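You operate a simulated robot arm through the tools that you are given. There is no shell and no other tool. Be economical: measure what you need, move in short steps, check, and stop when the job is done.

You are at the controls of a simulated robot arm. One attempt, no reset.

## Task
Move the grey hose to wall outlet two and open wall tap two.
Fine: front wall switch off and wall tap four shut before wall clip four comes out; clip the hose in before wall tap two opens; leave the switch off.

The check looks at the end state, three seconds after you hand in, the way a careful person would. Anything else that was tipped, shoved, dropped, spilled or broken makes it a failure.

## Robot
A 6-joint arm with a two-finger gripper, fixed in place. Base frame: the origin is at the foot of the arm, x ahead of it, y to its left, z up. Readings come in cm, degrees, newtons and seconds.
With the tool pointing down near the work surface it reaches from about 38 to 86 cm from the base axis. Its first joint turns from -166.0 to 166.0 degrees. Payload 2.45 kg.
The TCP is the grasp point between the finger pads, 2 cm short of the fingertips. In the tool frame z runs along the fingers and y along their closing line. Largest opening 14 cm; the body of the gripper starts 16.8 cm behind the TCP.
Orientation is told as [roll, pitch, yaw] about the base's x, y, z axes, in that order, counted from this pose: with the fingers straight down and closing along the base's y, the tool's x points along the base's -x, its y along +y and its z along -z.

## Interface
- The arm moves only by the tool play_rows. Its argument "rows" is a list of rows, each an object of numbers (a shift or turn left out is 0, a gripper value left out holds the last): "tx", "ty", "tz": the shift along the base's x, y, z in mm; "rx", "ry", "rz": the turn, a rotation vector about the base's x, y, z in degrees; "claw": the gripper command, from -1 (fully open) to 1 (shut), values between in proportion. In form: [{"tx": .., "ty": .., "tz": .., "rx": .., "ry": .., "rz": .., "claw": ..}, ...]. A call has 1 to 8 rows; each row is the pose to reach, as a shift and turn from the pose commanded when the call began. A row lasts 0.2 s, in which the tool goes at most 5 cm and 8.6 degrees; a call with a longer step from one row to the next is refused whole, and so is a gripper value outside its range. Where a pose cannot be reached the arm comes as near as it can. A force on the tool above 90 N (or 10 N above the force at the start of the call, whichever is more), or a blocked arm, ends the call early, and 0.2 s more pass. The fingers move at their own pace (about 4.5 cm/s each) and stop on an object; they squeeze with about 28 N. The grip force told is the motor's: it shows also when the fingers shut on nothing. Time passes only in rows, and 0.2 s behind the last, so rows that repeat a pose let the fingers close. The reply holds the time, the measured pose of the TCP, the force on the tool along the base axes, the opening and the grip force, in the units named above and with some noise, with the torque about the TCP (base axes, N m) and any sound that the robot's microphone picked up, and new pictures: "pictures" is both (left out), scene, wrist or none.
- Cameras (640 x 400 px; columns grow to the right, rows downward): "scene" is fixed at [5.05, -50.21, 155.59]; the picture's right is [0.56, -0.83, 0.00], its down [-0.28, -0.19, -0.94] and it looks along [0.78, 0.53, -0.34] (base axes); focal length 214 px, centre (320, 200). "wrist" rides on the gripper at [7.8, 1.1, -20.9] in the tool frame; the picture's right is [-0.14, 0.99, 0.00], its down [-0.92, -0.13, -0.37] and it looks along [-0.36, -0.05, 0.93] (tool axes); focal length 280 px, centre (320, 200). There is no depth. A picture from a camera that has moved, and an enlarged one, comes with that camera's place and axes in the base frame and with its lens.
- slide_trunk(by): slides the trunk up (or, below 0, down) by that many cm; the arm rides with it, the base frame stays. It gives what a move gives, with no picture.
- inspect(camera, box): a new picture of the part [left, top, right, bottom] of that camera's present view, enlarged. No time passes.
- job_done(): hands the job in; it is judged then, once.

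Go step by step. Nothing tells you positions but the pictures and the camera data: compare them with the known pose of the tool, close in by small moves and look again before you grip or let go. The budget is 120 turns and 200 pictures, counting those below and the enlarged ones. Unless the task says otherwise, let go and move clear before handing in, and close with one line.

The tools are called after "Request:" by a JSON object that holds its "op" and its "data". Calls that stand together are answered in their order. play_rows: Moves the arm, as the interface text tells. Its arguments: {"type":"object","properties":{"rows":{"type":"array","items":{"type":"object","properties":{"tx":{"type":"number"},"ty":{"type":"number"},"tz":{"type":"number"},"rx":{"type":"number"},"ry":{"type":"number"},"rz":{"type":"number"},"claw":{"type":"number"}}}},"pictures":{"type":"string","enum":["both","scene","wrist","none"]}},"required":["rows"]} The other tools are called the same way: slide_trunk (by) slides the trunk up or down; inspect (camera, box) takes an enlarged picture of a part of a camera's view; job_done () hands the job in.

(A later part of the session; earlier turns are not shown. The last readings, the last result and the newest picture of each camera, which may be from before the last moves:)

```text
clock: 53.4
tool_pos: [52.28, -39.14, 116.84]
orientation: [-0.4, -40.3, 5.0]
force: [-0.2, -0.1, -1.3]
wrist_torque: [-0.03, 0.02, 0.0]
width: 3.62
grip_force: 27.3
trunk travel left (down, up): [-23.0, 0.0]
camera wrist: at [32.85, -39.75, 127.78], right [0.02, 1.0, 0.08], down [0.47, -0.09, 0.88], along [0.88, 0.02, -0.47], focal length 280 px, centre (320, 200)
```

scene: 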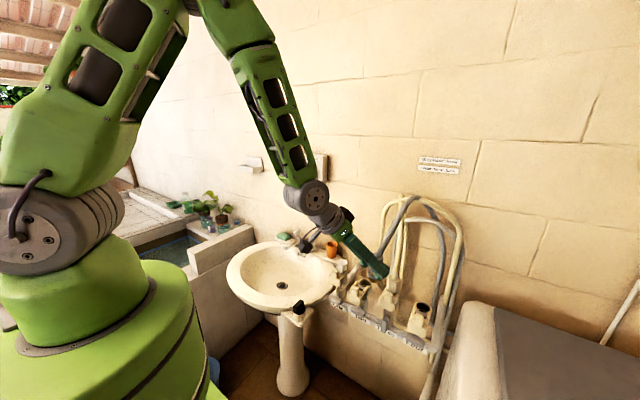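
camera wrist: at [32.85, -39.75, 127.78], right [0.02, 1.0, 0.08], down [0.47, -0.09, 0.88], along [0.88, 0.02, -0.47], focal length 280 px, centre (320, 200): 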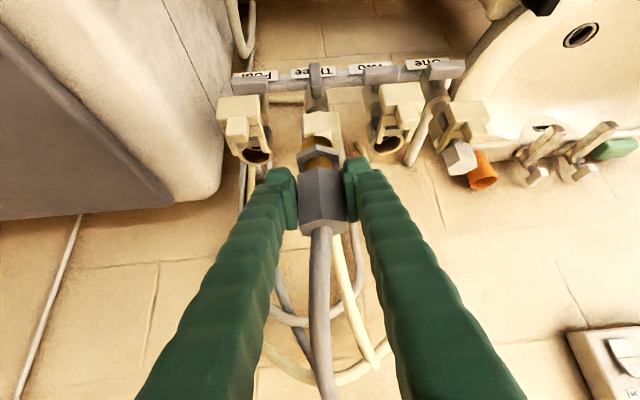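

Request:
{"op": "play_rows", "data": {"rows": [{"tx": 17, "ty": 20}, {"tx": 35, "ty": 42}, {"tx": 55, "ty": 62}, {"tx": 75, "ty": 80}, {"tx": 95, "ty": 95}, {"tx": 112, "ty": 105}, {"tx": 117, "ty": 106}, {"tx": 117, "ty": 106, "tz": -20}]}}

Request:
{"op": "inspect", "data": {"camera": "wrist", "box": [220, 60, 440, 200]}}

Request:
{"op": "inspect", "data": {"camera": "scene", "box": [310, 190, 470, 350]}}

```text
clock: 55.2
tool_pos: [63.81, -28.73, 114.65]
orientation: [-0.1, -40.3, 4.8]
force: [0.1, -0.7, 0.0]
wrist_torque: [-0.05, 0.0, 0.02]
width: 3.64
grip_force: 27.9
trunk travel left (down, up): [-23.0, 0.0]
camera wrist: at [44.42, -29.26, 125.73], right [0.02, 1.0, 0.09], down [0.47, -0.09, 0.88], along [0.88, 0.02, -0.47], focal length 280 px, centre (320, 200)
```

scene: 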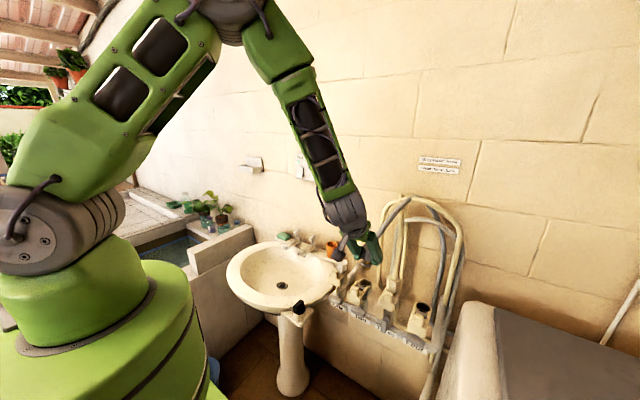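
wrist: 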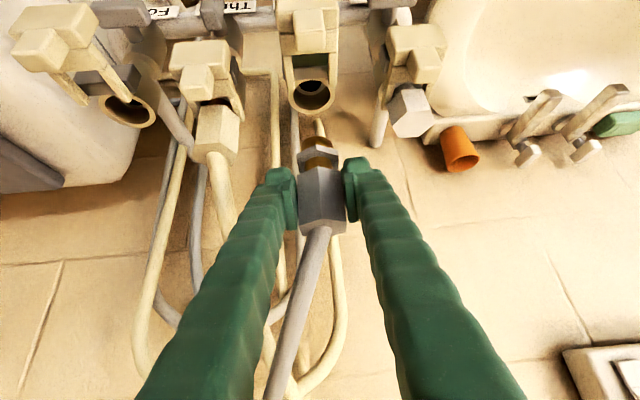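

```text
2.86 times, centred on (330, 130) of wrist
camera zoom: at [44.42, -29.26, 125.73], right [0.02, 1.0, 0.09], down [0.47, -0.09, 0.88], along [0.88, 0.02, -0.47], focal length 801 px, centre (291, 400)
```

zoom: 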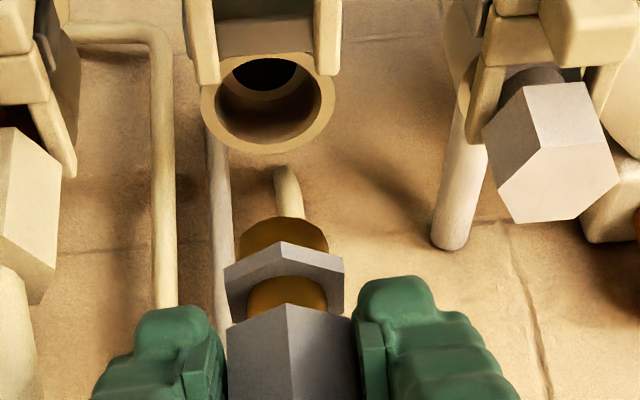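

```text
2.50 times, centred on (390, 270) of scene
camera zoom: at [5.05, -50.21, 155.59], right [0.56, -0.83, 0.0], down [-0.28, -0.19, -0.94], along [0.78, 0.53, -0.34], focal length 536 px, centre (145, 25)
```

zoom: 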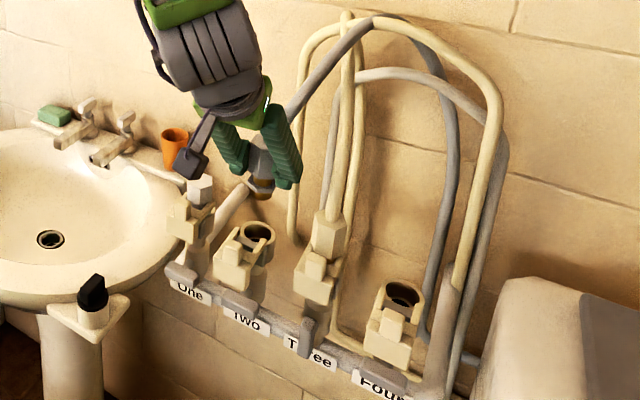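

Outlet two's socket is almost aligned: comparing with the reference, I need about +3 mm x and -2 mm y. I'll shift and go to the same reference height to compare.

Request:
{"op": "play_rows", "data": {"rows": [{"tx": 3, "ty": -2}, {"tx": 3, "ty": -2, "tz": -9}, {"tx": 3, "ty": -2, "tz": -9}], "pictures": "none"}}

Request:
{"op": "inspect", "data": {"camera": "wrist", "box": [220, 80, 440, 220]}}

```text
clock: 56.0
tool_pos: [64.19, -28.99, 113.87]
orientation: [-0.3, -40.4, 4.9]
force: [-0.3, -0.2, -0.6]
wrist_torque: [0.01, -0.03, -0.02]
width: 3.62
grip_force: 28.5
trunk travel left (down, up): [-23.0, 0.0]
```

```text
2.86 times, centred on (330, 150) of wrist
camera zoom: at [44.77, -29.45, 124.88], right [0.02, 1.0, 0.09], down [0.47, -0.09, 0.88], along [0.88, 0.02, -0.47], focal length 801 px, centre (291, 343)
```

zoom: 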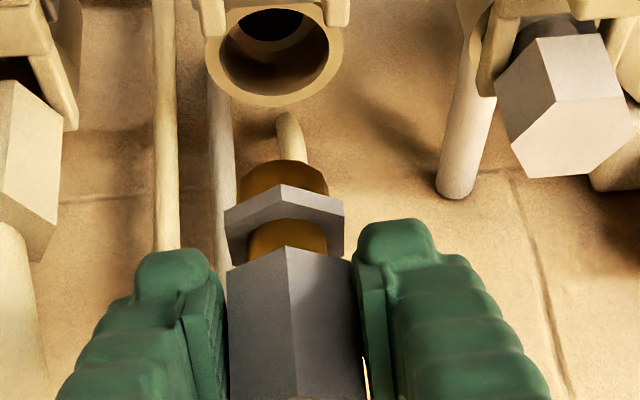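

That matches the reference almost exactly. Lowering straight down.

Request:
{"op": "play_rows", "data": {"rows": [{"tz": -10}, {"tz": -20}, {"tz": -30}, {"tz": -38}, {"tz": -44}], "pictures": "none"}}

Request:
{"op": "inspect", "data": {"camera": "wrist", "box": [220, 80, 440, 220]}}

```text
clock: 57.2
tool_pos: [64.36, -29.01, 109.44]
orientation: [-0.3, -40.3, 4.9]
force: [-0.3, 0.0, -1.0]
wrist_torque: [-0.01, -0.01, -0.01]
width: 3.63
grip_force: 28.0
trunk travel left (down, up): [-23.0, 0.0]
```

```text
2.86 times, centred on (330, 150) of wrist
camera zoom: at [44.81, -29.57, 120.45], right [0.02, 1.0, 0.09], down [0.47, -0.09, 0.88], along [0.88, 0.02, -0.47], focal length 801 px, centre (291, 343)
```

zoom: 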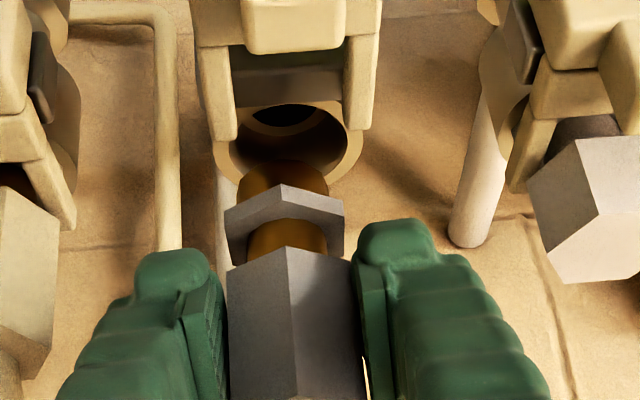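

Request:
{"op": "play_rows", "data": {"rows": [{"tz": -6}, {"tz": -12}, {"tz": -18}, {"tz": -24}, {"tz": -28}], "pictures": "none"}}

Request:
{"op": "inspect", "data": {"camera": "wrist", "box": [220, 80, 440, 220]}}

```text
clock: 58.4
tool_pos: [64.15, -28.74, 106.68]
orientation: [-0.2, -40.2, 4.9]
force: [1.0, -0.5, -1.3]
wrist_torque: [0.01, -0.01, 0.02]
width: 3.64
grip_force: 28.2
trunk travel left (down, up): [-23.0, 0.0]
```

```text
2.86 times, centred on (330, 150) of wrist
camera zoom: at [44.7, -29.41, 117.6], right [0.02, 1.0, 0.09], down [0.47, -0.09, 0.88], along [0.88, 0.02, -0.47], focal length 801 px, centre (291, 343)
```

zoom: 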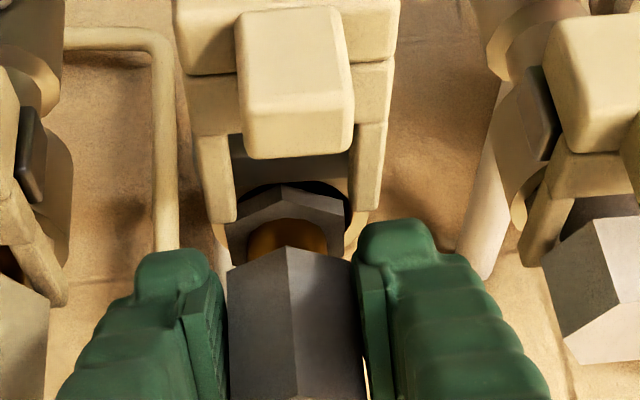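

Request:
{"op": "play_rows", "data": {"rows": [{"tz": -2}, {"tz": -4}, {"tz": -6}], "pictures": "none"}}

Request:
{"op": "inspect", "data": {"camera": "wrist", "box": [220, 80, 440, 220]}}

```text
clock: 59.2
tool_pos: [64.19, -28.83, 106.12]
orientation: [-0.4, -40.5, 5.1]
force: [1.0, 6.6, 20.5]
wrist_torque: [0.06, -0.31, 0.18]
width: 3.67
grip_force: 28.8
trunk travel left (down, up): [-23.0, 0.0]
```

```text
2.86 times, centred on (330, 150) of wrist
camera zoom: at [44.73, -29.38, 117.09], right [0.02, 1.0, 0.08], down [0.47, -0.08, 0.88], along [0.88, 0.02, -0.47], focal length 801 px, centre (291, 343)
```

zoom: 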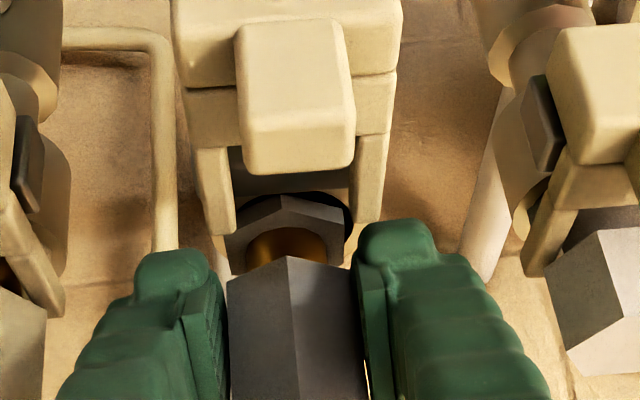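

The plug is seated (20 N push back). Releasing and backing out along the tool axis.

Request:
{"op": "play_rows", "data": {"rows": [{"tz": 4, "claw": 0.14}, {"tz": 4, "claw": 0.14}, {"tz": 4, "claw": 0.14}, {"tx": -25, "tz": 34}, {"tx": -50, "tz": 64}, {"tx": -75, "tz": 90, "ry": 4}, {"tx": -95, "tz": 110, "ry": 8}, {"tx": -95, "tz": 110, "ry": 8}]}}

Request:
{"op": "inspect", "data": {"camera": "wrist", "box": [220, 80, 440, 220]}}

Request:
{"op": "inspect", "data": {"camera": "scene", "box": [310, 190, 470, 350]}}

```text
clock: 61.0
tool_pos: [54.93, -29.03, 116.86]
orientation: [0.7, -32.3, 4.4]
force: [-0.5, 0.4, 0.7]
wrist_torque: [0.0, -0.02, 0.02]
width: 6.03
grip_force: 0.1
trunk travel left (down, up): [-23.0, 0.0]
camera wrist: at [37.14, -29.56, 130.47], right [0.04, 1.0, 0.08], down [0.59, -0.09, 0.8], along [0.81, 0.02, -0.59], focal length 280 px, centre (320, 200)
```

scene: 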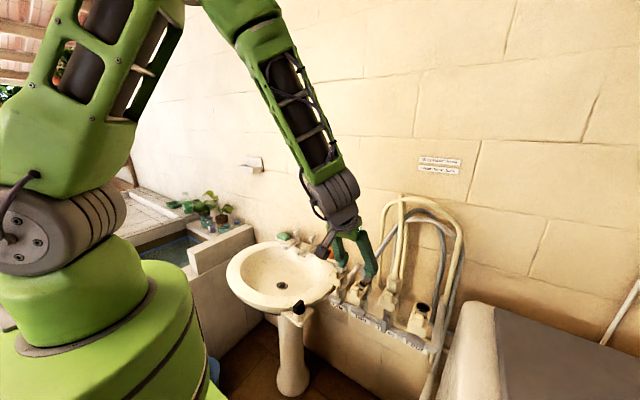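
wrist: 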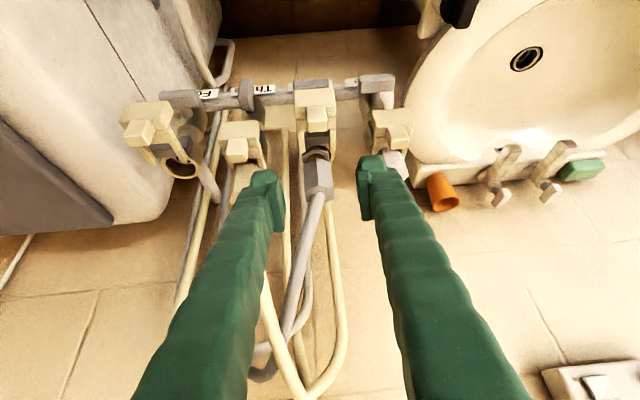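

```text
2.86 times, centred on (330, 150) of wrist
camera zoom: at [37.14, -29.56, 130.47], right [0.04, 1.0, 0.08], down [0.59, -0.09, 0.8], along [0.81, 0.02, -0.59], focal length 801 px, centre (291, 343)
```

zoom: 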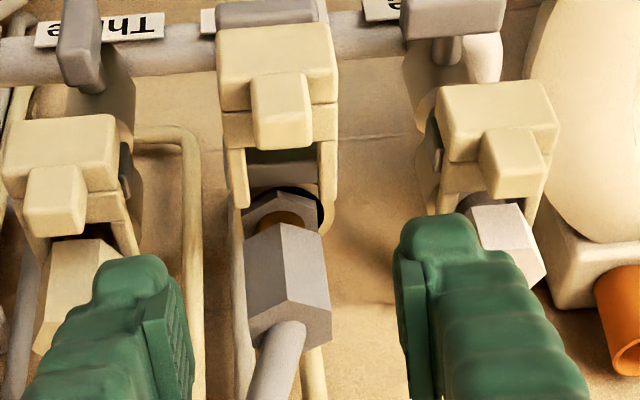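

```text
2.50 times, centred on (390, 270) of scene
camera zoom: at [5.05, -50.21, 155.59], right [0.56, -0.83, 0.0], down [-0.28, -0.19, -0.94], along [0.78, 0.53, -0.34], focal length 536 px, centre (145, 25)
```

zoom: 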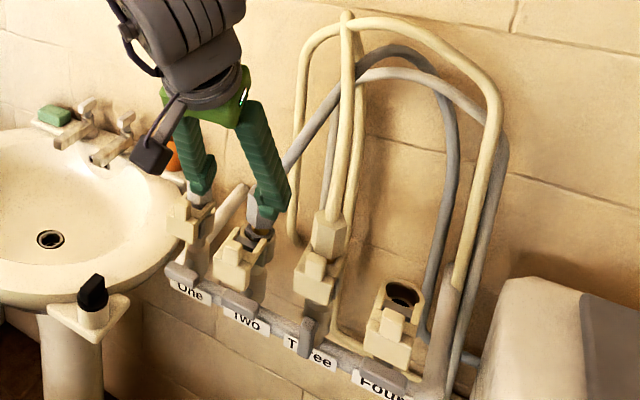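

The plug sits in outlet two. Next I'll close the fingers, bring the tool nearly vertical in front of clip two, and push the clip in (+x).

Request:
{"op": "play_rows", "data": {"rows": [{"tx": -20, "tz": 10, "ry": 6, "rz": -1, "claw": 1}, {"tx": -45, "tz": 10, "ry": 12, "rz": -2}, {"tx": -70, "tz": 0, "ry": 18, "rz": -3}, {"tx": -75, "tz": -40, "ry": 24, "rz": -4, "ty": 2}, {"tx": -75, "tz": -80, "ry": 24, "rz": -4, "ty": 2}, {"tx": -75, "tz": -120, "ry": 24, "rz": -4, "ty": 2}, {"tx": -75, "tz": -128, "ry": 24, "rz": -4, "ty": 2}]}}

Request:
{"op": "inspect", "data": {"camera": "wrist", "box": [220, 80, 440, 220]}}

```text
clock: 62.6
tool_pos: [47.07, -28.74, 104.12]
orientation: [1.5, -8.3, 0.1]
force: [-0.5, -0.2, 0.2]
wrist_torque: [-0.03, -0.02, 0.02]
width: 0.01
grip_force: 28.1
trunk travel left (down, up): [-23.0, 0.0]
camera wrist: at [36.38, -28.32, 123.85], right [0.13, 0.99, 0.05], down [0.86, -0.14, 0.49], along [0.5, -0.03, -0.87], focal length 280 px, centre (320, 200)
```

scene: 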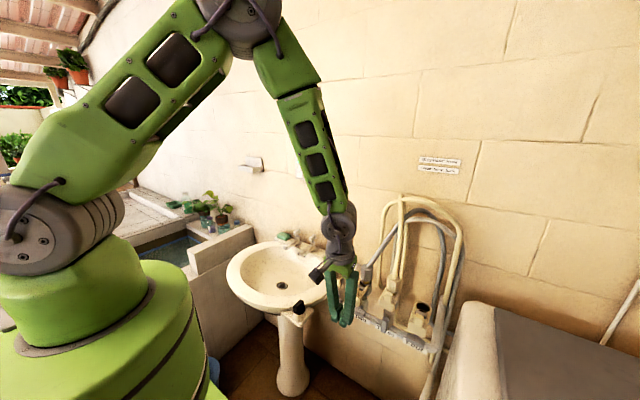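
wrist: 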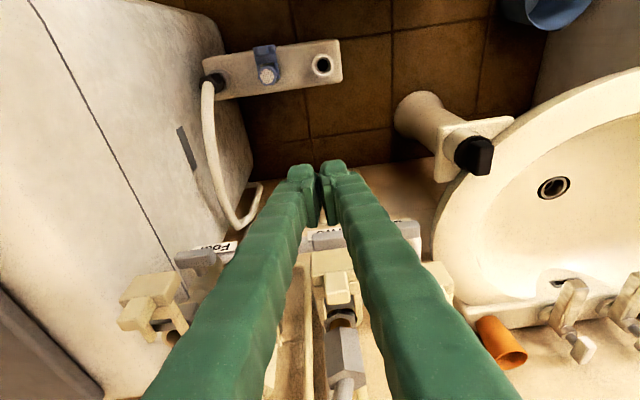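

```text
2.86 times, centred on (330, 150) of wrist
camera zoom: at [36.38, -28.32, 123.85], right [0.13, 0.99, 0.05], down [0.86, -0.14, 0.49], along [0.5, -0.03, -0.87], focal length 801 px, centre (291, 343)
```

zoom: 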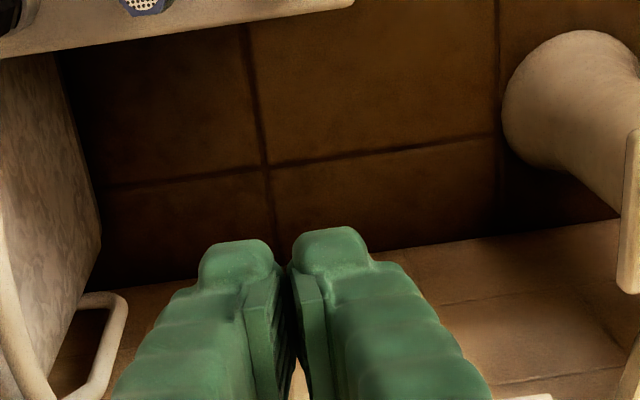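

Request:
{"op": "play_rows", "data": {"rows": [{"tx": 30, "ty": 2}, {"tx": 45, "ty": 2}, {"tx": 53, "ty": 2}, {"tx": 60, "ty": 2}, {"tx": 67, "ty": 2}, {"tx": 74, "ty": 2}], "pictures": "wrist"}}

Request:
{"op": "inspect", "data": {"camera": "scene", "box": [310, 240, 430, 350]}}

```text
clock: 64.0
tool_pos: [54.66, -28.44, 104.16]
orientation: [1.5, -8.3, 0.0]
force: [-0.3, -0.3, -0.2]
wrist_torque: [0.01, -0.01, -0.03]
width: 0.0
grip_force: 27.9
trunk travel left (down, up): [-23.0, 0.0]
camera wrist: at [43.94, -28.01, 123.79], right [0.13, 0.99, 0.05], down [0.86, -0.14, 0.49], along [0.5, -0.03, -0.87], focal length 280 px, centre (320, 200)
```

wrist: 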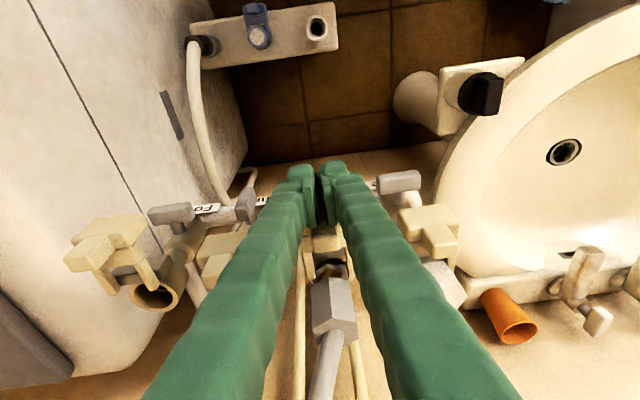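

```text
3.64 times, centred on (370, 295) of scene
camera zoom: at [5.05, -50.21, 155.59], right [0.56, -0.83, 0.0], down [-0.28, -0.19, -0.94], along [0.78, 0.53, -0.34], focal length 780 px, centre (138, -146)
```

zoom: 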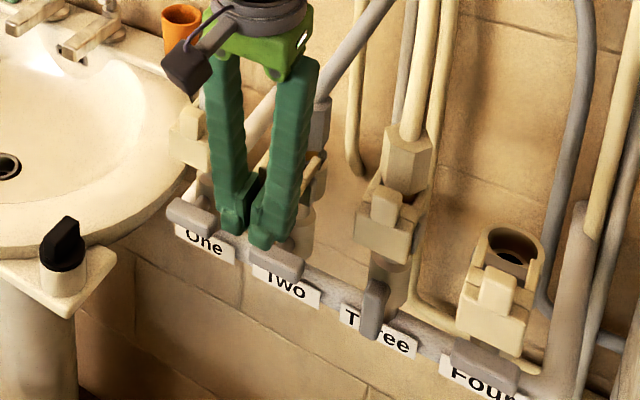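

Request:
{"op": "play_rows", "data": {"rows": [{"tx": 6}, {"tx": 12}, {"tx": 18}, {"tx": 22}], "pictures": "wrist"}}

Request:
{"op": "inspect", "data": {"camera": "wrist", "box": [220, 150, 480, 310]}}

```text
clock: 65.0
tool_pos: [56.82, -28.54, 104.19]
orientation: [1.6, -8.3, 0.1]
force: [-0.6, -0.1, 0.0]
wrist_torque: [-0.03, 0.04, 0.01]
width: 0.0
grip_force: 28.2
trunk travel left (down, up): [-23.0, 0.0]
camera wrist: at [46.16, -28.11, 123.99], right [0.13, 0.99, 0.05], down [0.86, -0.14, 0.49], along [0.5, -0.03, -0.87], focal length 280 px, centre (320, 200)
```

wrist: 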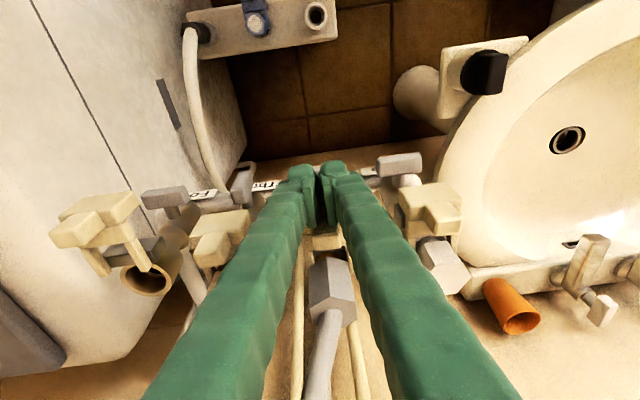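

```text
2.46 times, centred on (350, 230) of wrist
camera zoom: at [46.16, -28.11, 123.99], right [0.13, 0.99, 0.05], down [0.86, -0.14, 0.49], along [0.5, -0.03, -0.87], focal length 690 px, centre (246, 126)
```

zoom: 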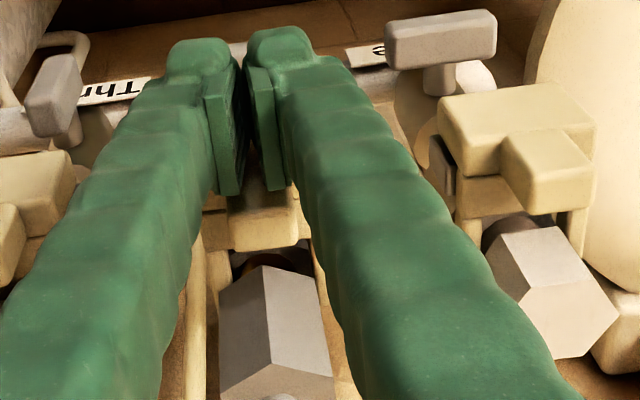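

Request:
{"op": "play_rows", "data": {"rows": [{"tx": 4}, {"tx": 8}, {"tx": 12}], "pictures": "wrist"}}

Request:
{"op": "inspect", "data": {"camera": "wrist", "box": [220, 150, 480, 310]}}

```text
clock: 65.8
tool_pos: [57.11, -28.31, 104.17]
orientation: [1.8, -8.1, 0.1]
force: [-52.1, -14.0, 8.7]
wrist_torque: [-0.32, 0.22, -0.36]
width: 0.6
grip_force: 29.9
trunk travel left (down, up): [-23.0, 0.0]
camera wrist: at [46.52, -28.17, 123.96], right [0.13, 0.99, 0.05], down [0.86, -0.14, 0.49], along [0.49, -0.02, -0.87], focal length 280 px, centre (320, 200)
```

wrist: 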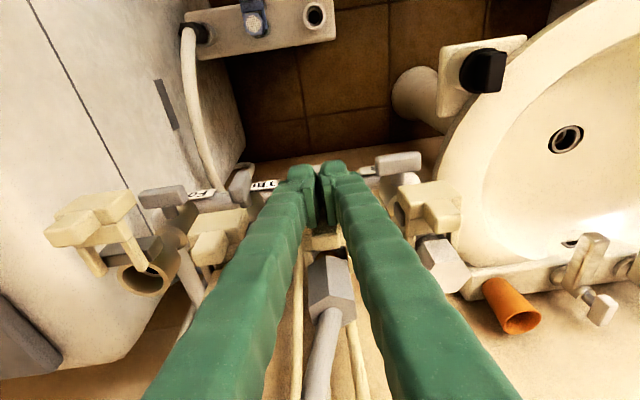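

```text
2.46 times, centred on (350, 230) of wrist
camera zoom: at [46.52, -28.17, 123.96], right [0.13, 0.99, 0.05], down [0.86, -0.14, 0.49], along [0.49, -0.02, -0.87], focal length 690 px, centre (246, 126)
```

zoom: 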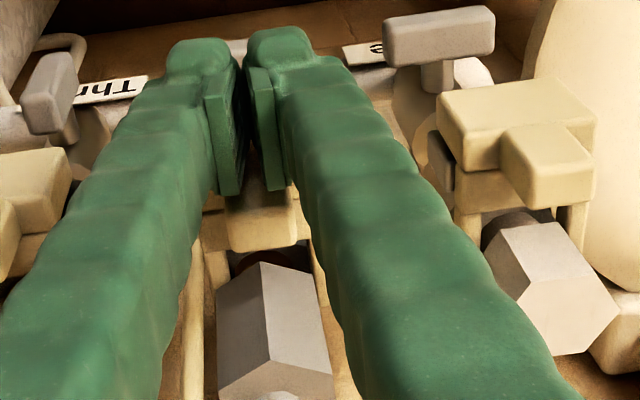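

Resistance is now 52 N at the expected depth. I'll back off and check that clip two lines up with clips one and three.

Request:
{"op": "play_rows", "data": {"rows": [{"tx": -40}, {"tx": -85, "tz": 5}, {"tx": -85, "tz": 50, "ry": -6}, {"tx": -80, "tz": 95, "ry": -12}, {"tx": -75, "tz": 135, "ry": -20}, {"tx": -70, "tz": 150, "ry": -24, "ty": -20}]}}

Request:
{"op": "inspect", "data": {"camera": "wrist", "box": [220, 60, 480, 220]}}

Request:
{"op": "inspect", "data": {"camera": "scene", "box": [310, 240, 430, 350]}}

```text
clock: 67.2
tool_pos: [51.02, -30.58, 119.38]
orientation: [1.7, -32.3, -0.2]
force: [-0.3, -0.1, 0.0]
wrist_torque: [0.07, 0.01, 0.05]
width: 0.0
grip_force: 29.6
trunk travel left (down, up): [-23.0, 0.0]
camera wrist: at [33.29, -30.17, 133.07], right [0.1, 0.99, 0.1], down [0.58, -0.14, 0.8], along [0.81, -0.03, -0.59], focal length 280 px, centre (320, 200)
```

scene: 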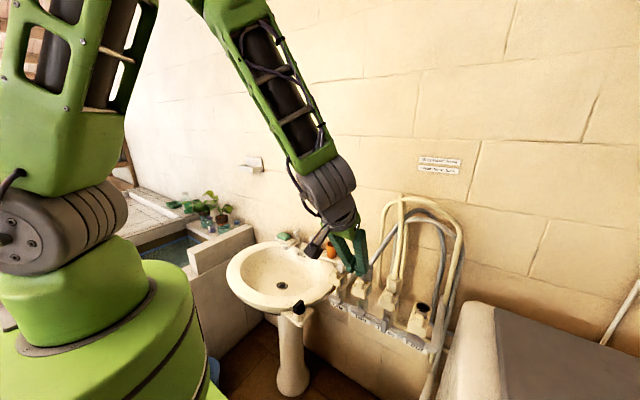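
wrist: 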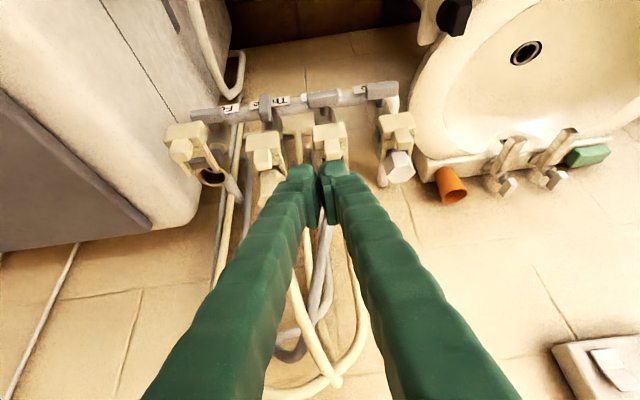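

```text
2.46 times, centred on (350, 140) of wrist
camera zoom: at [33.29, -30.17, 133.07], right [0.1, 0.99, 0.1], down [0.58, -0.14, 0.8], along [0.81, -0.03, -0.59], focal length 690 px, centre (246, 348)
```

zoom: 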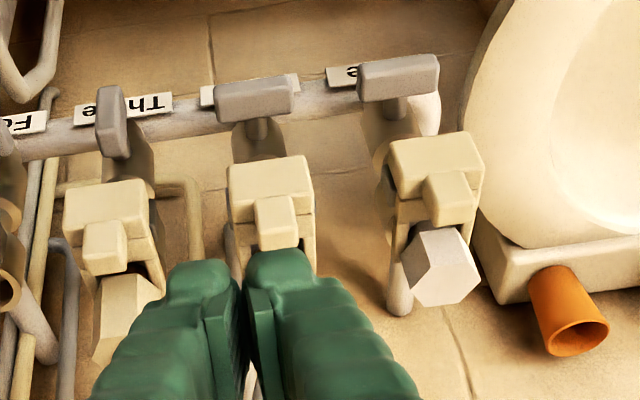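

```text
3.64 times, centred on (370, 295) of scene
camera zoom: at [5.05, -50.21, 155.59], right [0.56, -0.83, 0.0], down [-0.28, -0.19, -0.94], along [0.78, 0.53, -0.34], focal length 780 px, centre (138, -146)
```

zoom: 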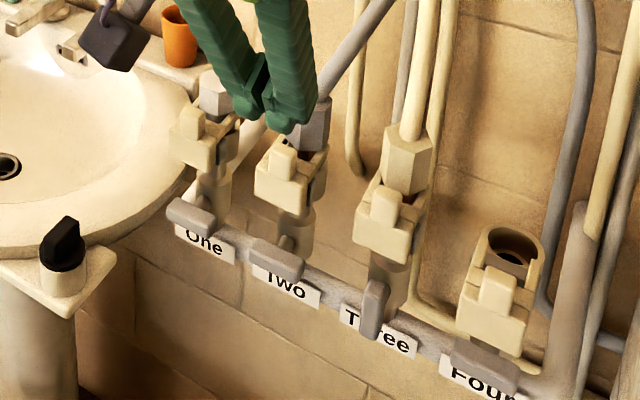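

Clip two is in line with clips one and three, so the hose is clipped in. Now tap two: its +y end must go down (the reverse of how four closed). I'll come in low from the front with the closed fist yawed +40°.

Request:
{"op": "play_rows", "data": {"rows": [{"rx": 1.2, "ry": -3.8, "rz": 5.6, "tx": -15}, {"rx": 2.4, "ry": -7.7, "rz": 11.2, "tx": -25, "ty": -10}, {"rx": 3.6, "ry": -11.5, "rz": 16.8, "tx": -30, "ty": -20, "tz": -20}, {"rx": 4.8, "ry": -15.4, "rz": 22.4, "tx": -25, "ty": -25, "tz": -45}, {"rx": 6, "ry": -19.2, "rz": 28, "tx": -15, "ty": -27, "tz": -75}, {"rx": 7.2, "ry": -23, "rz": 33.6, "tx": -5, "ty": -27, "tz": -110}, {"rx": 8.4, "ry": -26.9, "rz": 39.2, "tx": 5, "ty": -27, "tz": -145}, {"rx": 8.4, "ry": -26.9, "rz": 39.2, "tx": 10, "ty": -27, "tz": -154}]}}

Request:
{"op": "inspect", "data": {"camera": "wrist", "box": [200, 60, 460, 220]}}

```text
clock: 69.0
tool_pos: [51.79, -33.01, 103.88]
orientation: [-1.0, -59.9, 41.9]
force: [0.2, -0.1, -0.3]
wrist_torque: [-0.03, 0.0, 0.05]
width: 0.0
grip_force: 29.6
trunk travel left (down, up): [-23.0, 0.0]
camera wrist: at [34.46, -46.74, 107.78], right [-0.6, 0.79, 0.11], down [0.19, 0.0, 0.98], along [0.78, 0.61, -0.15], focal length 280 px, centre (320, 200)
```

scene: 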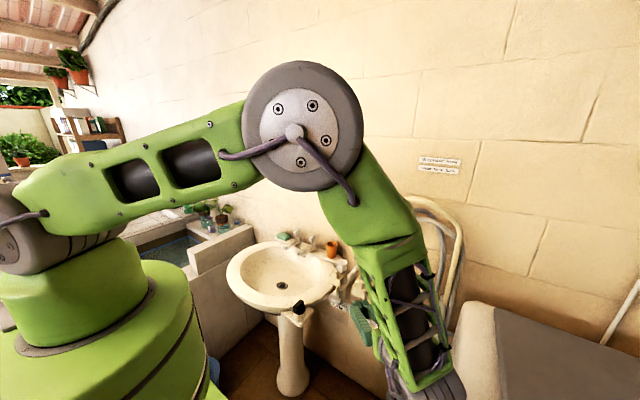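
wrist: 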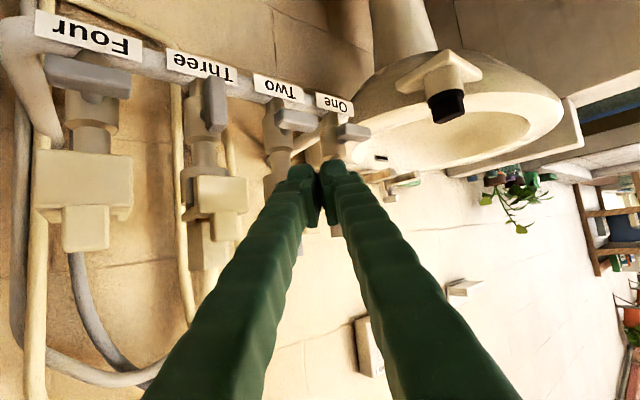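

```text
2.46 times, centred on (330, 140) of wrist
camera zoom: at [34.46, -46.74, 107.78], right [-0.6, 0.79, 0.11], down [0.19, 0.0, 0.98], along [0.78, 0.61, -0.15], focal length 690 px, centre (295, 348)
```

zoom: 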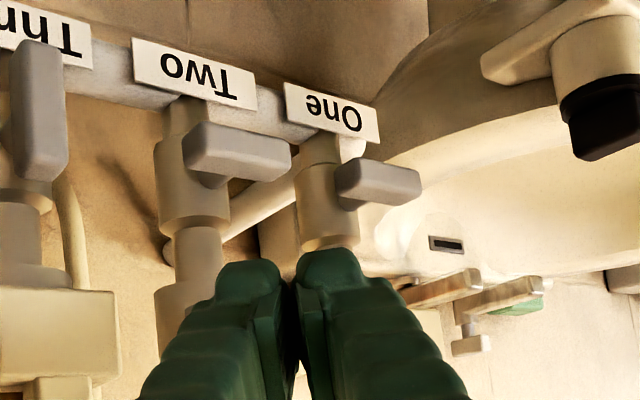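

Request:
{"op": "play_rows", "data": {"rows": [{"tx": 27, "ty": 22, "tz": -18}, {"tx": 54, "ty": 44, "tz": -36}, {"tx": 72, "ty": 60, "tz": -52}, {"tx": 80, "ty": 66, "tz": -56}, {"tx": 80, "ty": 66, "tz": -56}], "pictures": "none"}}

Request:
{"op": "inspect", "data": {"camera": "wrist", "box": [200, 60, 460, 220]}}

Request:
{"op": "inspect", "data": {"camera": "scene", "box": [310, 240, 430, 350]}}

```text
clock: 69.8
tool_pos: [57.65, -28.31, 98.9]
orientation: [-0.5, -59.2, 41.1]
force: [-21.9, -4.7, -10.7]
wrist_torque: [0.3, -0.29, -0.57]
width: 0.0
grip_force: 29.6
trunk travel left (down, up): [-23.0, 0.0]
stopped in row 3: the force on the tool passed its limit at 209 N (the readings are from after the stop); the commanded pose is now the measured one
```

```text
2.46 times, centred on (330, 140) of wrist
camera zoom: at [40.27, -41.91, 102.98], right [-0.59, 0.8, 0.11], down [0.2, 0.01, 0.98], along [0.78, 0.6, -0.16], focal length 690 px, centre (295, 348)
```

zoom: 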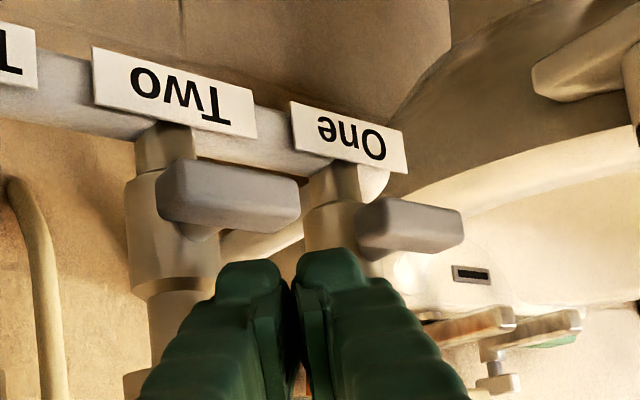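

```text
3.64 times, centred on (370, 295) of scene
camera zoom: at [5.05, -50.21, 155.59], right [0.56, -0.83, 0.0], down [-0.28, -0.19, -0.94], along [0.78, 0.53, -0.34], focal length 780 px, centre (138, -146)
```

zoom: 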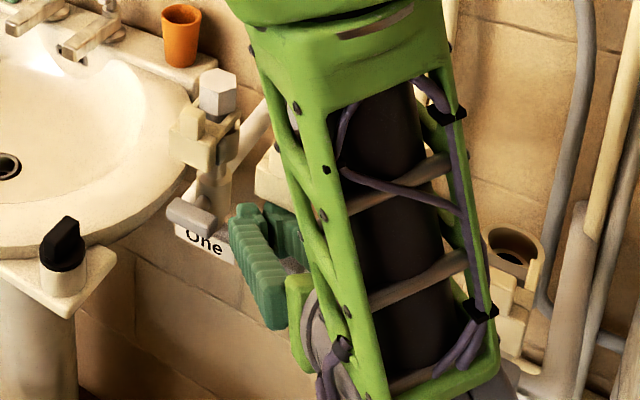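

The fist caught clip two's front face while entering (it only pushed the clip further in). I'll back out, flatten the tool to about 70°, and come in lower.

Request:
{"op": "play_rows", "data": {"rows": [{"tx": -30, "ty": -26, "tz": 0}, {"tx": -50, "ty": -43, "tz": 0, "rx": 3.3, "ry": -3.7}, {"tx": -50, "ty": -43, "tz": -8, "rx": 6.6, "ry": -7.5}, {"tx": -50, "ty": -43, "tz": -14, "rx": 6.6, "ry": -7.5}]}}

Request:
{"op": "inspect", "data": {"camera": "wrist", "box": [200, 60, 460, 220]}}

Request:
{"op": "inspect", "data": {"camera": "scene", "box": [310, 200, 430, 310]}}

```text
clock: 70.8
tool_pos: [52.67, -32.88, 97.98]
orientation: [-1.4, -69.7, 41.9]
force: [-0.1, 1.1, 0.0]
wrist_torque: [-0.01, 0.0, -0.02]
width: 0.01
grip_force: 29.5
trunk travel left (down, up): [-23.0, 0.0]
camera wrist: at [35.01, -46.62, 97.99], right [-0.61, 0.79, 0.12], down [0.06, -0.11, 0.99], along [0.79, 0.61, 0.02], focal length 280 px, centre (320, 200)
```

scene: 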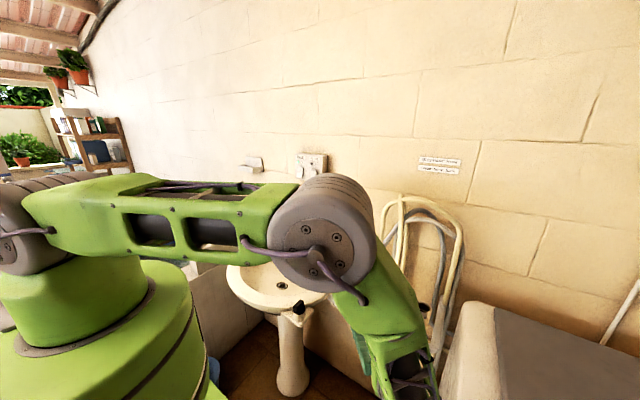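
wrist: 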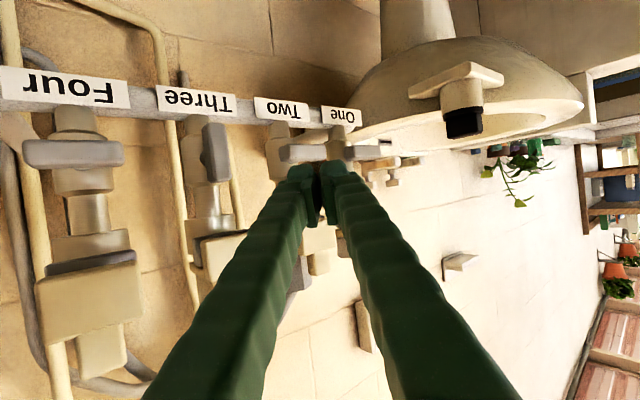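

```text
2.46 times, centred on (330, 140) of wrist
camera zoom: at [35.01, -46.62, 97.99], right [-0.61, 0.79, 0.12], down [0.06, -0.11, 0.99], along [0.79, 0.61, 0.02], focal length 690 px, centre (295, 348)
```

zoom: 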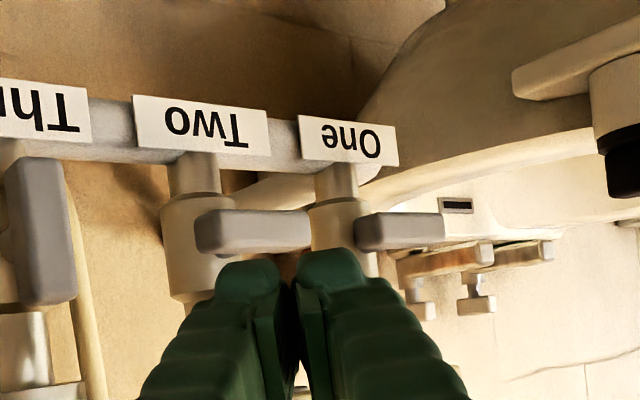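

```text
3.64 times, centred on (370, 255) of scene
camera zoom: at [5.05, -50.21, 155.59], right [0.56, -0.83, 0.0], down [-0.28, -0.19, -0.94], along [0.78, 0.53, -0.34], focal length 780 px, centre (138, 0)
```

zoom: 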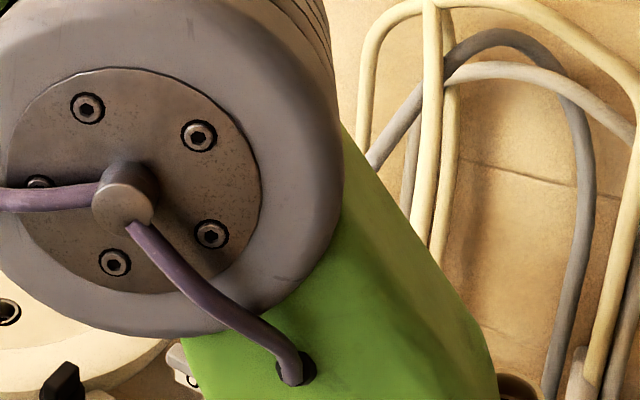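

Request:
{"op": "play_rows", "data": {"rows": [{"tx": 0, "ty": 6, "tz": -10}, {"tx": 25, "ty": 28, "tz": -10}, {"tx": 45, "ty": 46, "tz": -10}, {"tx": 58, "ty": 57, "tz": -10}, {"tx": 66, "ty": 64, "tz": -10}], "pictures": "none"}}

Request:
{"op": "inspect", "data": {"camera": "wrist", "box": [200, 60, 460, 220]}}

```text
clock: 72.0
tool_pos: [59.22, -26.45, 96.86]
orientation: [-1.2, -69.7, 41.7]
force: [0.5, -0.8, -0.6]
wrist_torque: [-0.01, 0.02, 0.06]
width: 0.0
grip_force: 29.5
trunk travel left (down, up): [-23.0, 0.0]
```

```text
2.46 times, centred on (330, 140) of wrist
camera zoom: at [41.66, -40.16, 96.95], right [-0.61, 0.79, 0.12], down [0.06, -0.11, 0.99], along [0.79, 0.61, 0.02], focal length 690 px, centre (295, 348)
```

zoom: 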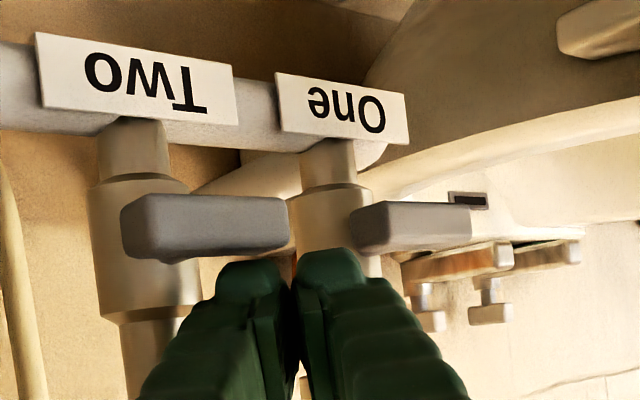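

Request:
{"op": "play_rows", "data": {"rows": [{"tx": 1, "ty": 5}, {"tx": 1, "ty": 5, "tz": -5}, {"tx": 1, "ty": 5, "tz": -10}, {"tx": 1, "ty": 5, "tz": -15}, {"tx": 1, "ty": 5, "tz": -20}], "pictures": "none"}}

Request:
{"op": "inspect", "data": {"camera": "wrist", "box": [200, 60, 460, 220]}}

```text
clock: 73.2
tool_pos: [59.15, -25.86, 95.28]
orientation: [-1.8, -69.8, 42.1]
force: [-2.2, 4.3, 20.3]
wrist_torque: [-0.43, -0.1, -0.04]
width: 0.01
grip_force: 29.5
trunk travel left (down, up): [-23.0, 0.0]
```

```text
2.46 times, centred on (330, 140) of wrist
camera zoom: at [41.64, -39.68, 95.26], right [-0.61, 0.78, 0.12], down [0.05, -0.11, 0.99], along [0.79, 0.61, 0.02], focal length 690 px, centre (295, 348)
```

zoom: 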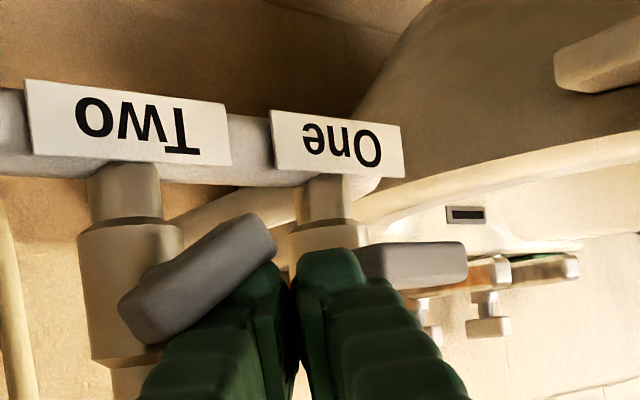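

Request:
{"op": "play_rows", "data": {"rows": [{"tz": -6}, {"tz": -12}, {"tz": -18}, {"tz": -24}], "pictures": "none"}}

Request:
{"op": "inspect", "data": {"camera": "wrist", "box": [200, 60, 460, 220]}}

```text
clock: 73.9
tool_pos: [59.55, -25.61, 95.25]
orientation: [-3.3, -71.3, 44.1]
force: [-3.0, 15.3, 32.9]
wrist_torque: [-0.55, 0.1, 0.26]
width: 0.02
grip_force: 29.8
trunk travel left (down, up): [-23.0, 0.0]
stopped in row 3: the force on the tool passed its limit at 95 N (the readings are from after the stop); the commanded pose is now the measured one
```

```text
2.46 times, centred on (330, 140) of wrist
camera zoom: at [42.09, -39.65, 94.54], right [-0.62, 0.78, 0.11], down [0.03, -0.12, 0.99], along [0.79, 0.62, 0.05], focal length 690 px, centre (295, 348)
```

zoom: 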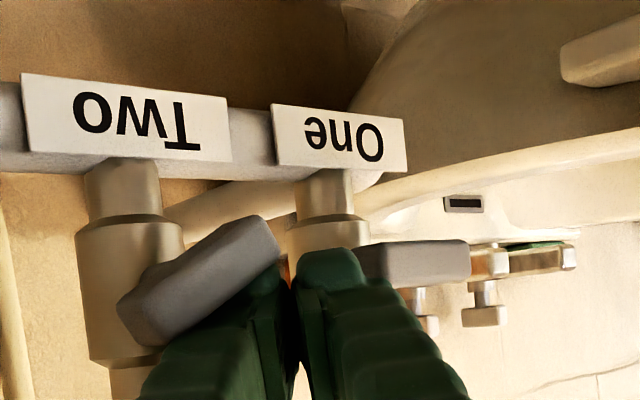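

The fist's left edge is too near the pivot. I'll lift slightly, shift 10 mm to +y for leverage and press again.

Request:
{"op": "play_rows", "data": {"rows": [{"tz": 8}, {"tz": 8, "ty": 10, "tx": -2}, {"tz": 2, "ty": 10, "tx": -2}, {"tz": -4, "ty": 10, "tx": -2}, {"tz": -10, "ty": 10, "tx": -2}, {"tz": -16, "ty": 10, "tx": -2}], "pictures": "none"}}

Request:
{"op": "inspect", "data": {"camera": "wrist", "box": [200, 60, 460, 220]}}

```text
clock: 75.3
tool_pos: [59.66, -24.96, 94.79]
orientation: [-5.6, -72.5, 46.2]
force: [-9.6, 13.8, 33.6]
wrist_torque: [-0.95, 0.12, -0.17]
width: 0.0
grip_force: 29.8
trunk travel left (down, up): [-23.0, 0.0]
stopped in row 6: the force on the tool passed its limit at 94 N (the readings are from after the stop); the commanded pose is now the measured one
```

```text
2.46 times, centred on (330, 140) of wrist
camera zoom: at [42.14, -38.86, 93.61], right [-0.62, 0.78, 0.1], down [0.01, -0.13, 0.99], along [0.78, 0.62, 0.07], focal length 690 px, centre (295, 348)
```

zoom: 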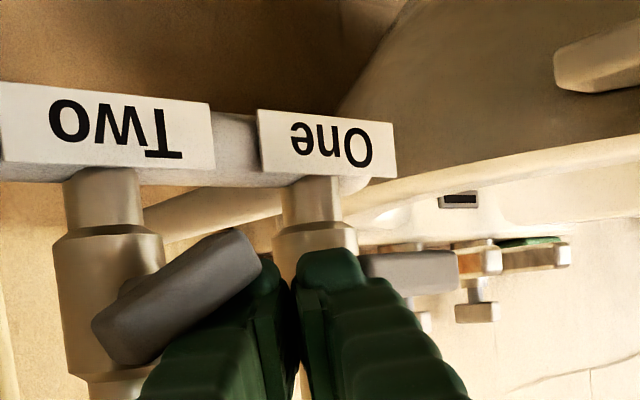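

The rising half of the lever is hitting the underside of the finger. The lever is already about 40° round, so I'll go to its -y side instead and push its raised end over toward +y.

Request:
{"op": "play_rows", "data": {"rows": [{"tz": 8}, {"tx": -34, "ty": -29, "tz": 12}, {"tx": -68, "ty": -58, "tz": 20}, {"tx": -80, "ty": -90, "tz": 25, "rz": -6}, {"tx": -85, "ty": -120, "tz": 25, "rz": -12}, {"tx": -85, "ty": -126, "tz": 25, "rz": -18}, {"tx": -85, "ty": -126, "tz": 25, "rz": -18}], "pictures": "wrist"}}

Request:
{"op": "inspect", "data": {"camera": "wrist", "box": [200, 60, 460, 220]}}

```text
clock: 76.9
tool_pos: [51.03, -38.05, 96.76]
orientation: [-4.9, -72.1, 27.6]
force: [0.6, 0.4, 0.1]
wrist_torque: [0.03, -0.01, -0.01]
width: 0.0
grip_force: 29.5
trunk travel left (down, up): [-23.0, 0.0]
camera wrist: at [30.08, -45.68, 95.83], right [-0.34, 0.93, 0.1], down [-0.02, -0.12, 0.99], along [0.94, 0.34, 0.06], focal length 280 px, centre (320, 200)
```

wrist: 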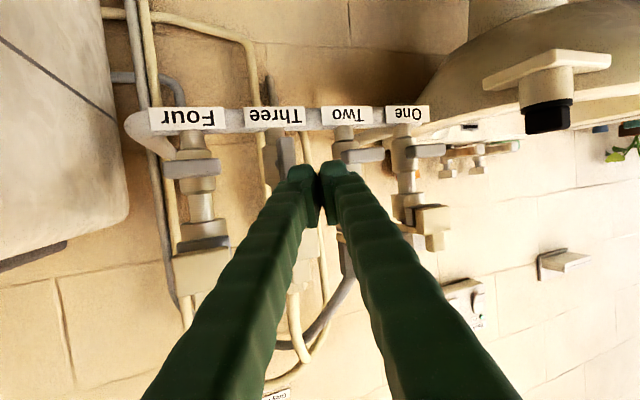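

```text
2.46 times, centred on (330, 140) of wrist
camera zoom: at [30.08, -45.68, 95.83], right [-0.34, 0.93, 0.1], down [-0.02, -0.12, 0.99], along [0.94, 0.34, 0.06], focal length 690 px, centre (295, 348)
```

zoom: 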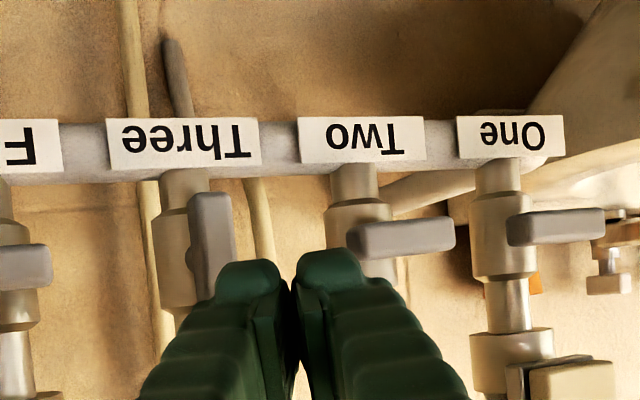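

Lever two has snapped back to horizontal, so it needs to go past the middle in one stroke. From the -y side I can lift its -y end from underneath without anything in the way. Moving low first.

Request:
{"op": "play_rows", "data": {"rows": [{"tx": -5, "ty": 8, "tz": -36}, {"tx": 4, "ty": 23, "tz": -72}, {"tx": 30, "ty": 34, "tz": -74}, {"tx": 55, "ty": 44, "tz": -74}, {"tx": 80, "ty": 54, "tz": -74}, {"tx": 80, "ty": 54, "tz": -74}], "pictures": "none"}}

Request:
{"op": "inspect", "data": {"camera": "wrist", "box": [200, 60, 460, 220]}}

```text
clock: 78.3
tool_pos: [59.53, -32.95, 89.61]
orientation: [-3.7, -72.2, 26.5]
force: [0.6, 0.0, 0.1]
wrist_torque: [0.01, -0.03, 0.0]
width: 0.0
grip_force: 28.9
out of reach, approached as far as the arm can: row 2, 3, 4, 5, 6
trunk travel left (down, up): [-23.0, 0.0]
```

```text
2.46 times, centred on (330, 140) of wrist
camera zoom: at [38.67, -40.84, 88.64], right [-0.35, 0.93, 0.11], down [-0.02, -0.13, 0.99], along [0.94, 0.34, 0.06], focal length 690 px, centre (295, 348)
```

zoom: 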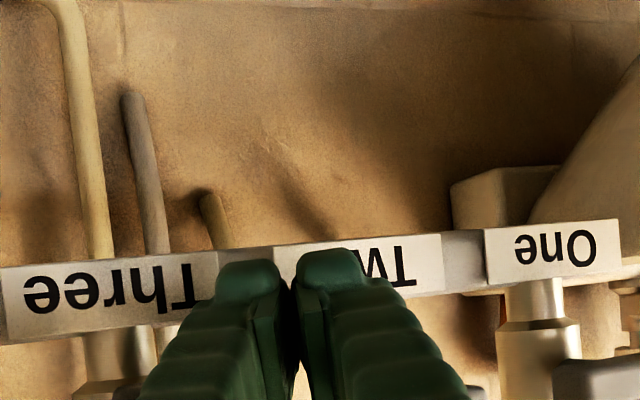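

Request:
{"op": "inspect", "data": {"camera": "wrist", "box": [230, 120, 490, 280]}}

```text
2.46 times, centred on (360, 200) of wrist
camera zoom: at [38.67, -40.84, 88.64], right [-0.35, 0.93, 0.11], down [-0.02, -0.13, 0.99], along [0.94, 0.34, 0.06], focal length 690 px, centre (222, 200)
```

zoom: 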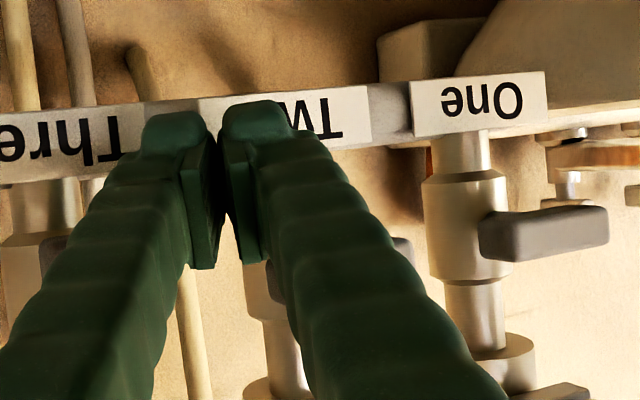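

Request:
{"op": "play_rows", "data": {"rows": [{"tz": 8}, {"tz": 16}, {"tz": 24}, {"tz": 32}, {"tz": 38}], "pictures": "none"}}

Request:
{"op": "inspect", "data": {"camera": "wrist", "box": [230, 90, 490, 250]}}

```text
clock: 79.5
tool_pos: [59.65, -33.2, 93.11]
orientation: [-3.4, -72.1, 26.4]
force: [-1.6, -0.2, -1.2]
wrist_torque: [0.0, -0.02, 0.0]
width: 0.0
grip_force: 29.3
trunk travel left (down, up): [-23.0, 0.0]
```

```text
2.46 times, centred on (360, 170) of wrist
camera zoom: at [38.82, -41.05, 92.27], right [-0.35, 0.93, 0.11], down [-0.02, -0.13, 0.99], along [0.94, 0.34, 0.06], focal length 690 px, centre (222, 274)
```

zoom: 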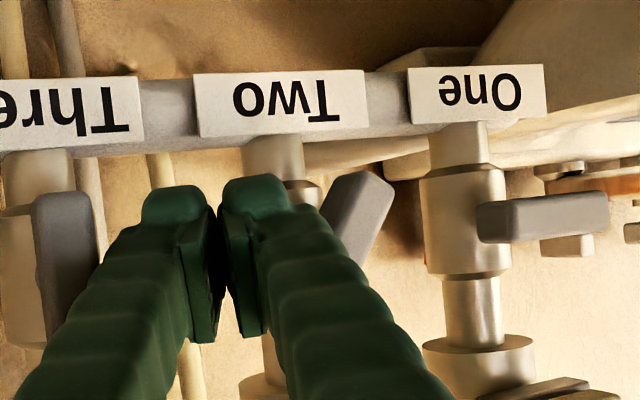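

Request:
{"op": "play_rows", "data": {"rows": [{"tz": 8}, {"tz": 15}, {"tz": 20, "ty": 4}, {"tz": 20, "ty": 9}, {"tz": 20, "ty": 14}], "pictures": "none"}}

Request:
{"op": "inspect", "data": {"camera": "wrist", "box": [230, 90, 490, 250]}}

```text
clock: 80.7
tool_pos: [60.24, -32.97, 95.43]
orientation: [-3.4, -72.1, 26.3]
force: [0.0, -1.1, 0.2]
wrist_torque: [-0.01, -0.01, 0.0]
width: 0.01
grip_force: 29.8
out of reach, approached as far as the arm can: row 3, 4, 5
trunk travel left (down, up): [-23.0, 0.0]
```

```text
2.46 times, centred on (360, 170) of wrist
camera zoom: at [39.27, -40.8, 94.36], right [-0.35, 0.93, 0.11], down [-0.02, -0.13, 0.99], along [0.94, 0.34, 0.06], focal length 690 px, centre (222, 274)
```

zoom: 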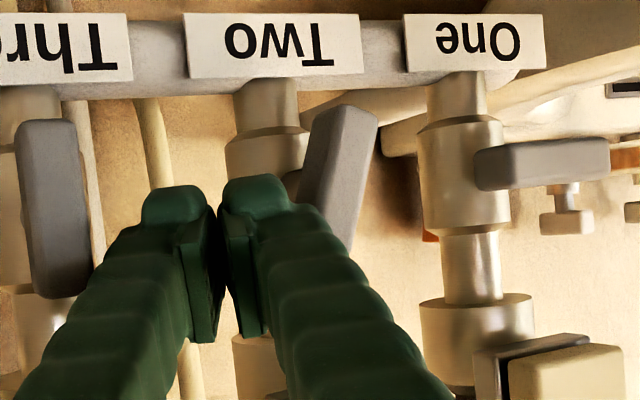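

Request:
{"op": "play_rows", "data": {"rows": [{"rz": 6, "tx": 2}, {"rz": 12, "tx": 5}, {"rz": 12, "tx": 5, "ty": 5}, {"rz": 12, "tx": 5, "ty": 10}, {"rz": 12, "tx": 5, "ty": 15}], "pictures": "none"}}

Request:
{"op": "inspect", "data": {"camera": "wrist", "box": [230, 90, 490, 250]}}

```text
clock: 81.9
tool_pos: [60.78, -32.16, 95.18]
orientation: [-5.6, -72.2, 39.7]
force: [-7.9, -35.4, -0.3]
wrist_torque: [0.16, -0.05, 0.35]
width: 0.0
grip_force: 29.7
trunk travel left (down, up): [-23.0, 0.0]
```

```text
2.46 times, centred on (360, 170) of wrist
camera zoom: at [41.75, -43.87, 94.32], right [-0.53, 0.84, 0.1], down [0.0, -0.12, 0.99], along [0.85, 0.52, 0.06], focal length 690 px, centre (222, 274)
```

zoom: 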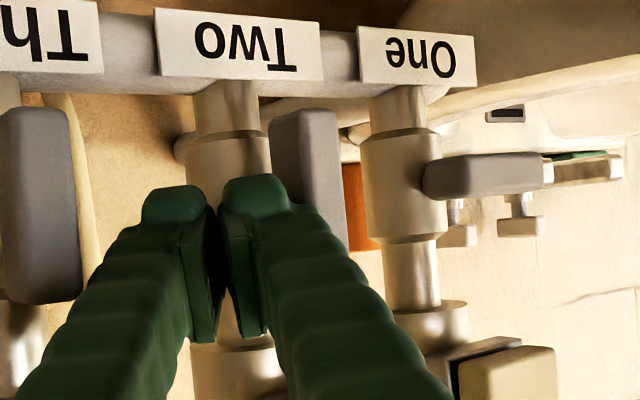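

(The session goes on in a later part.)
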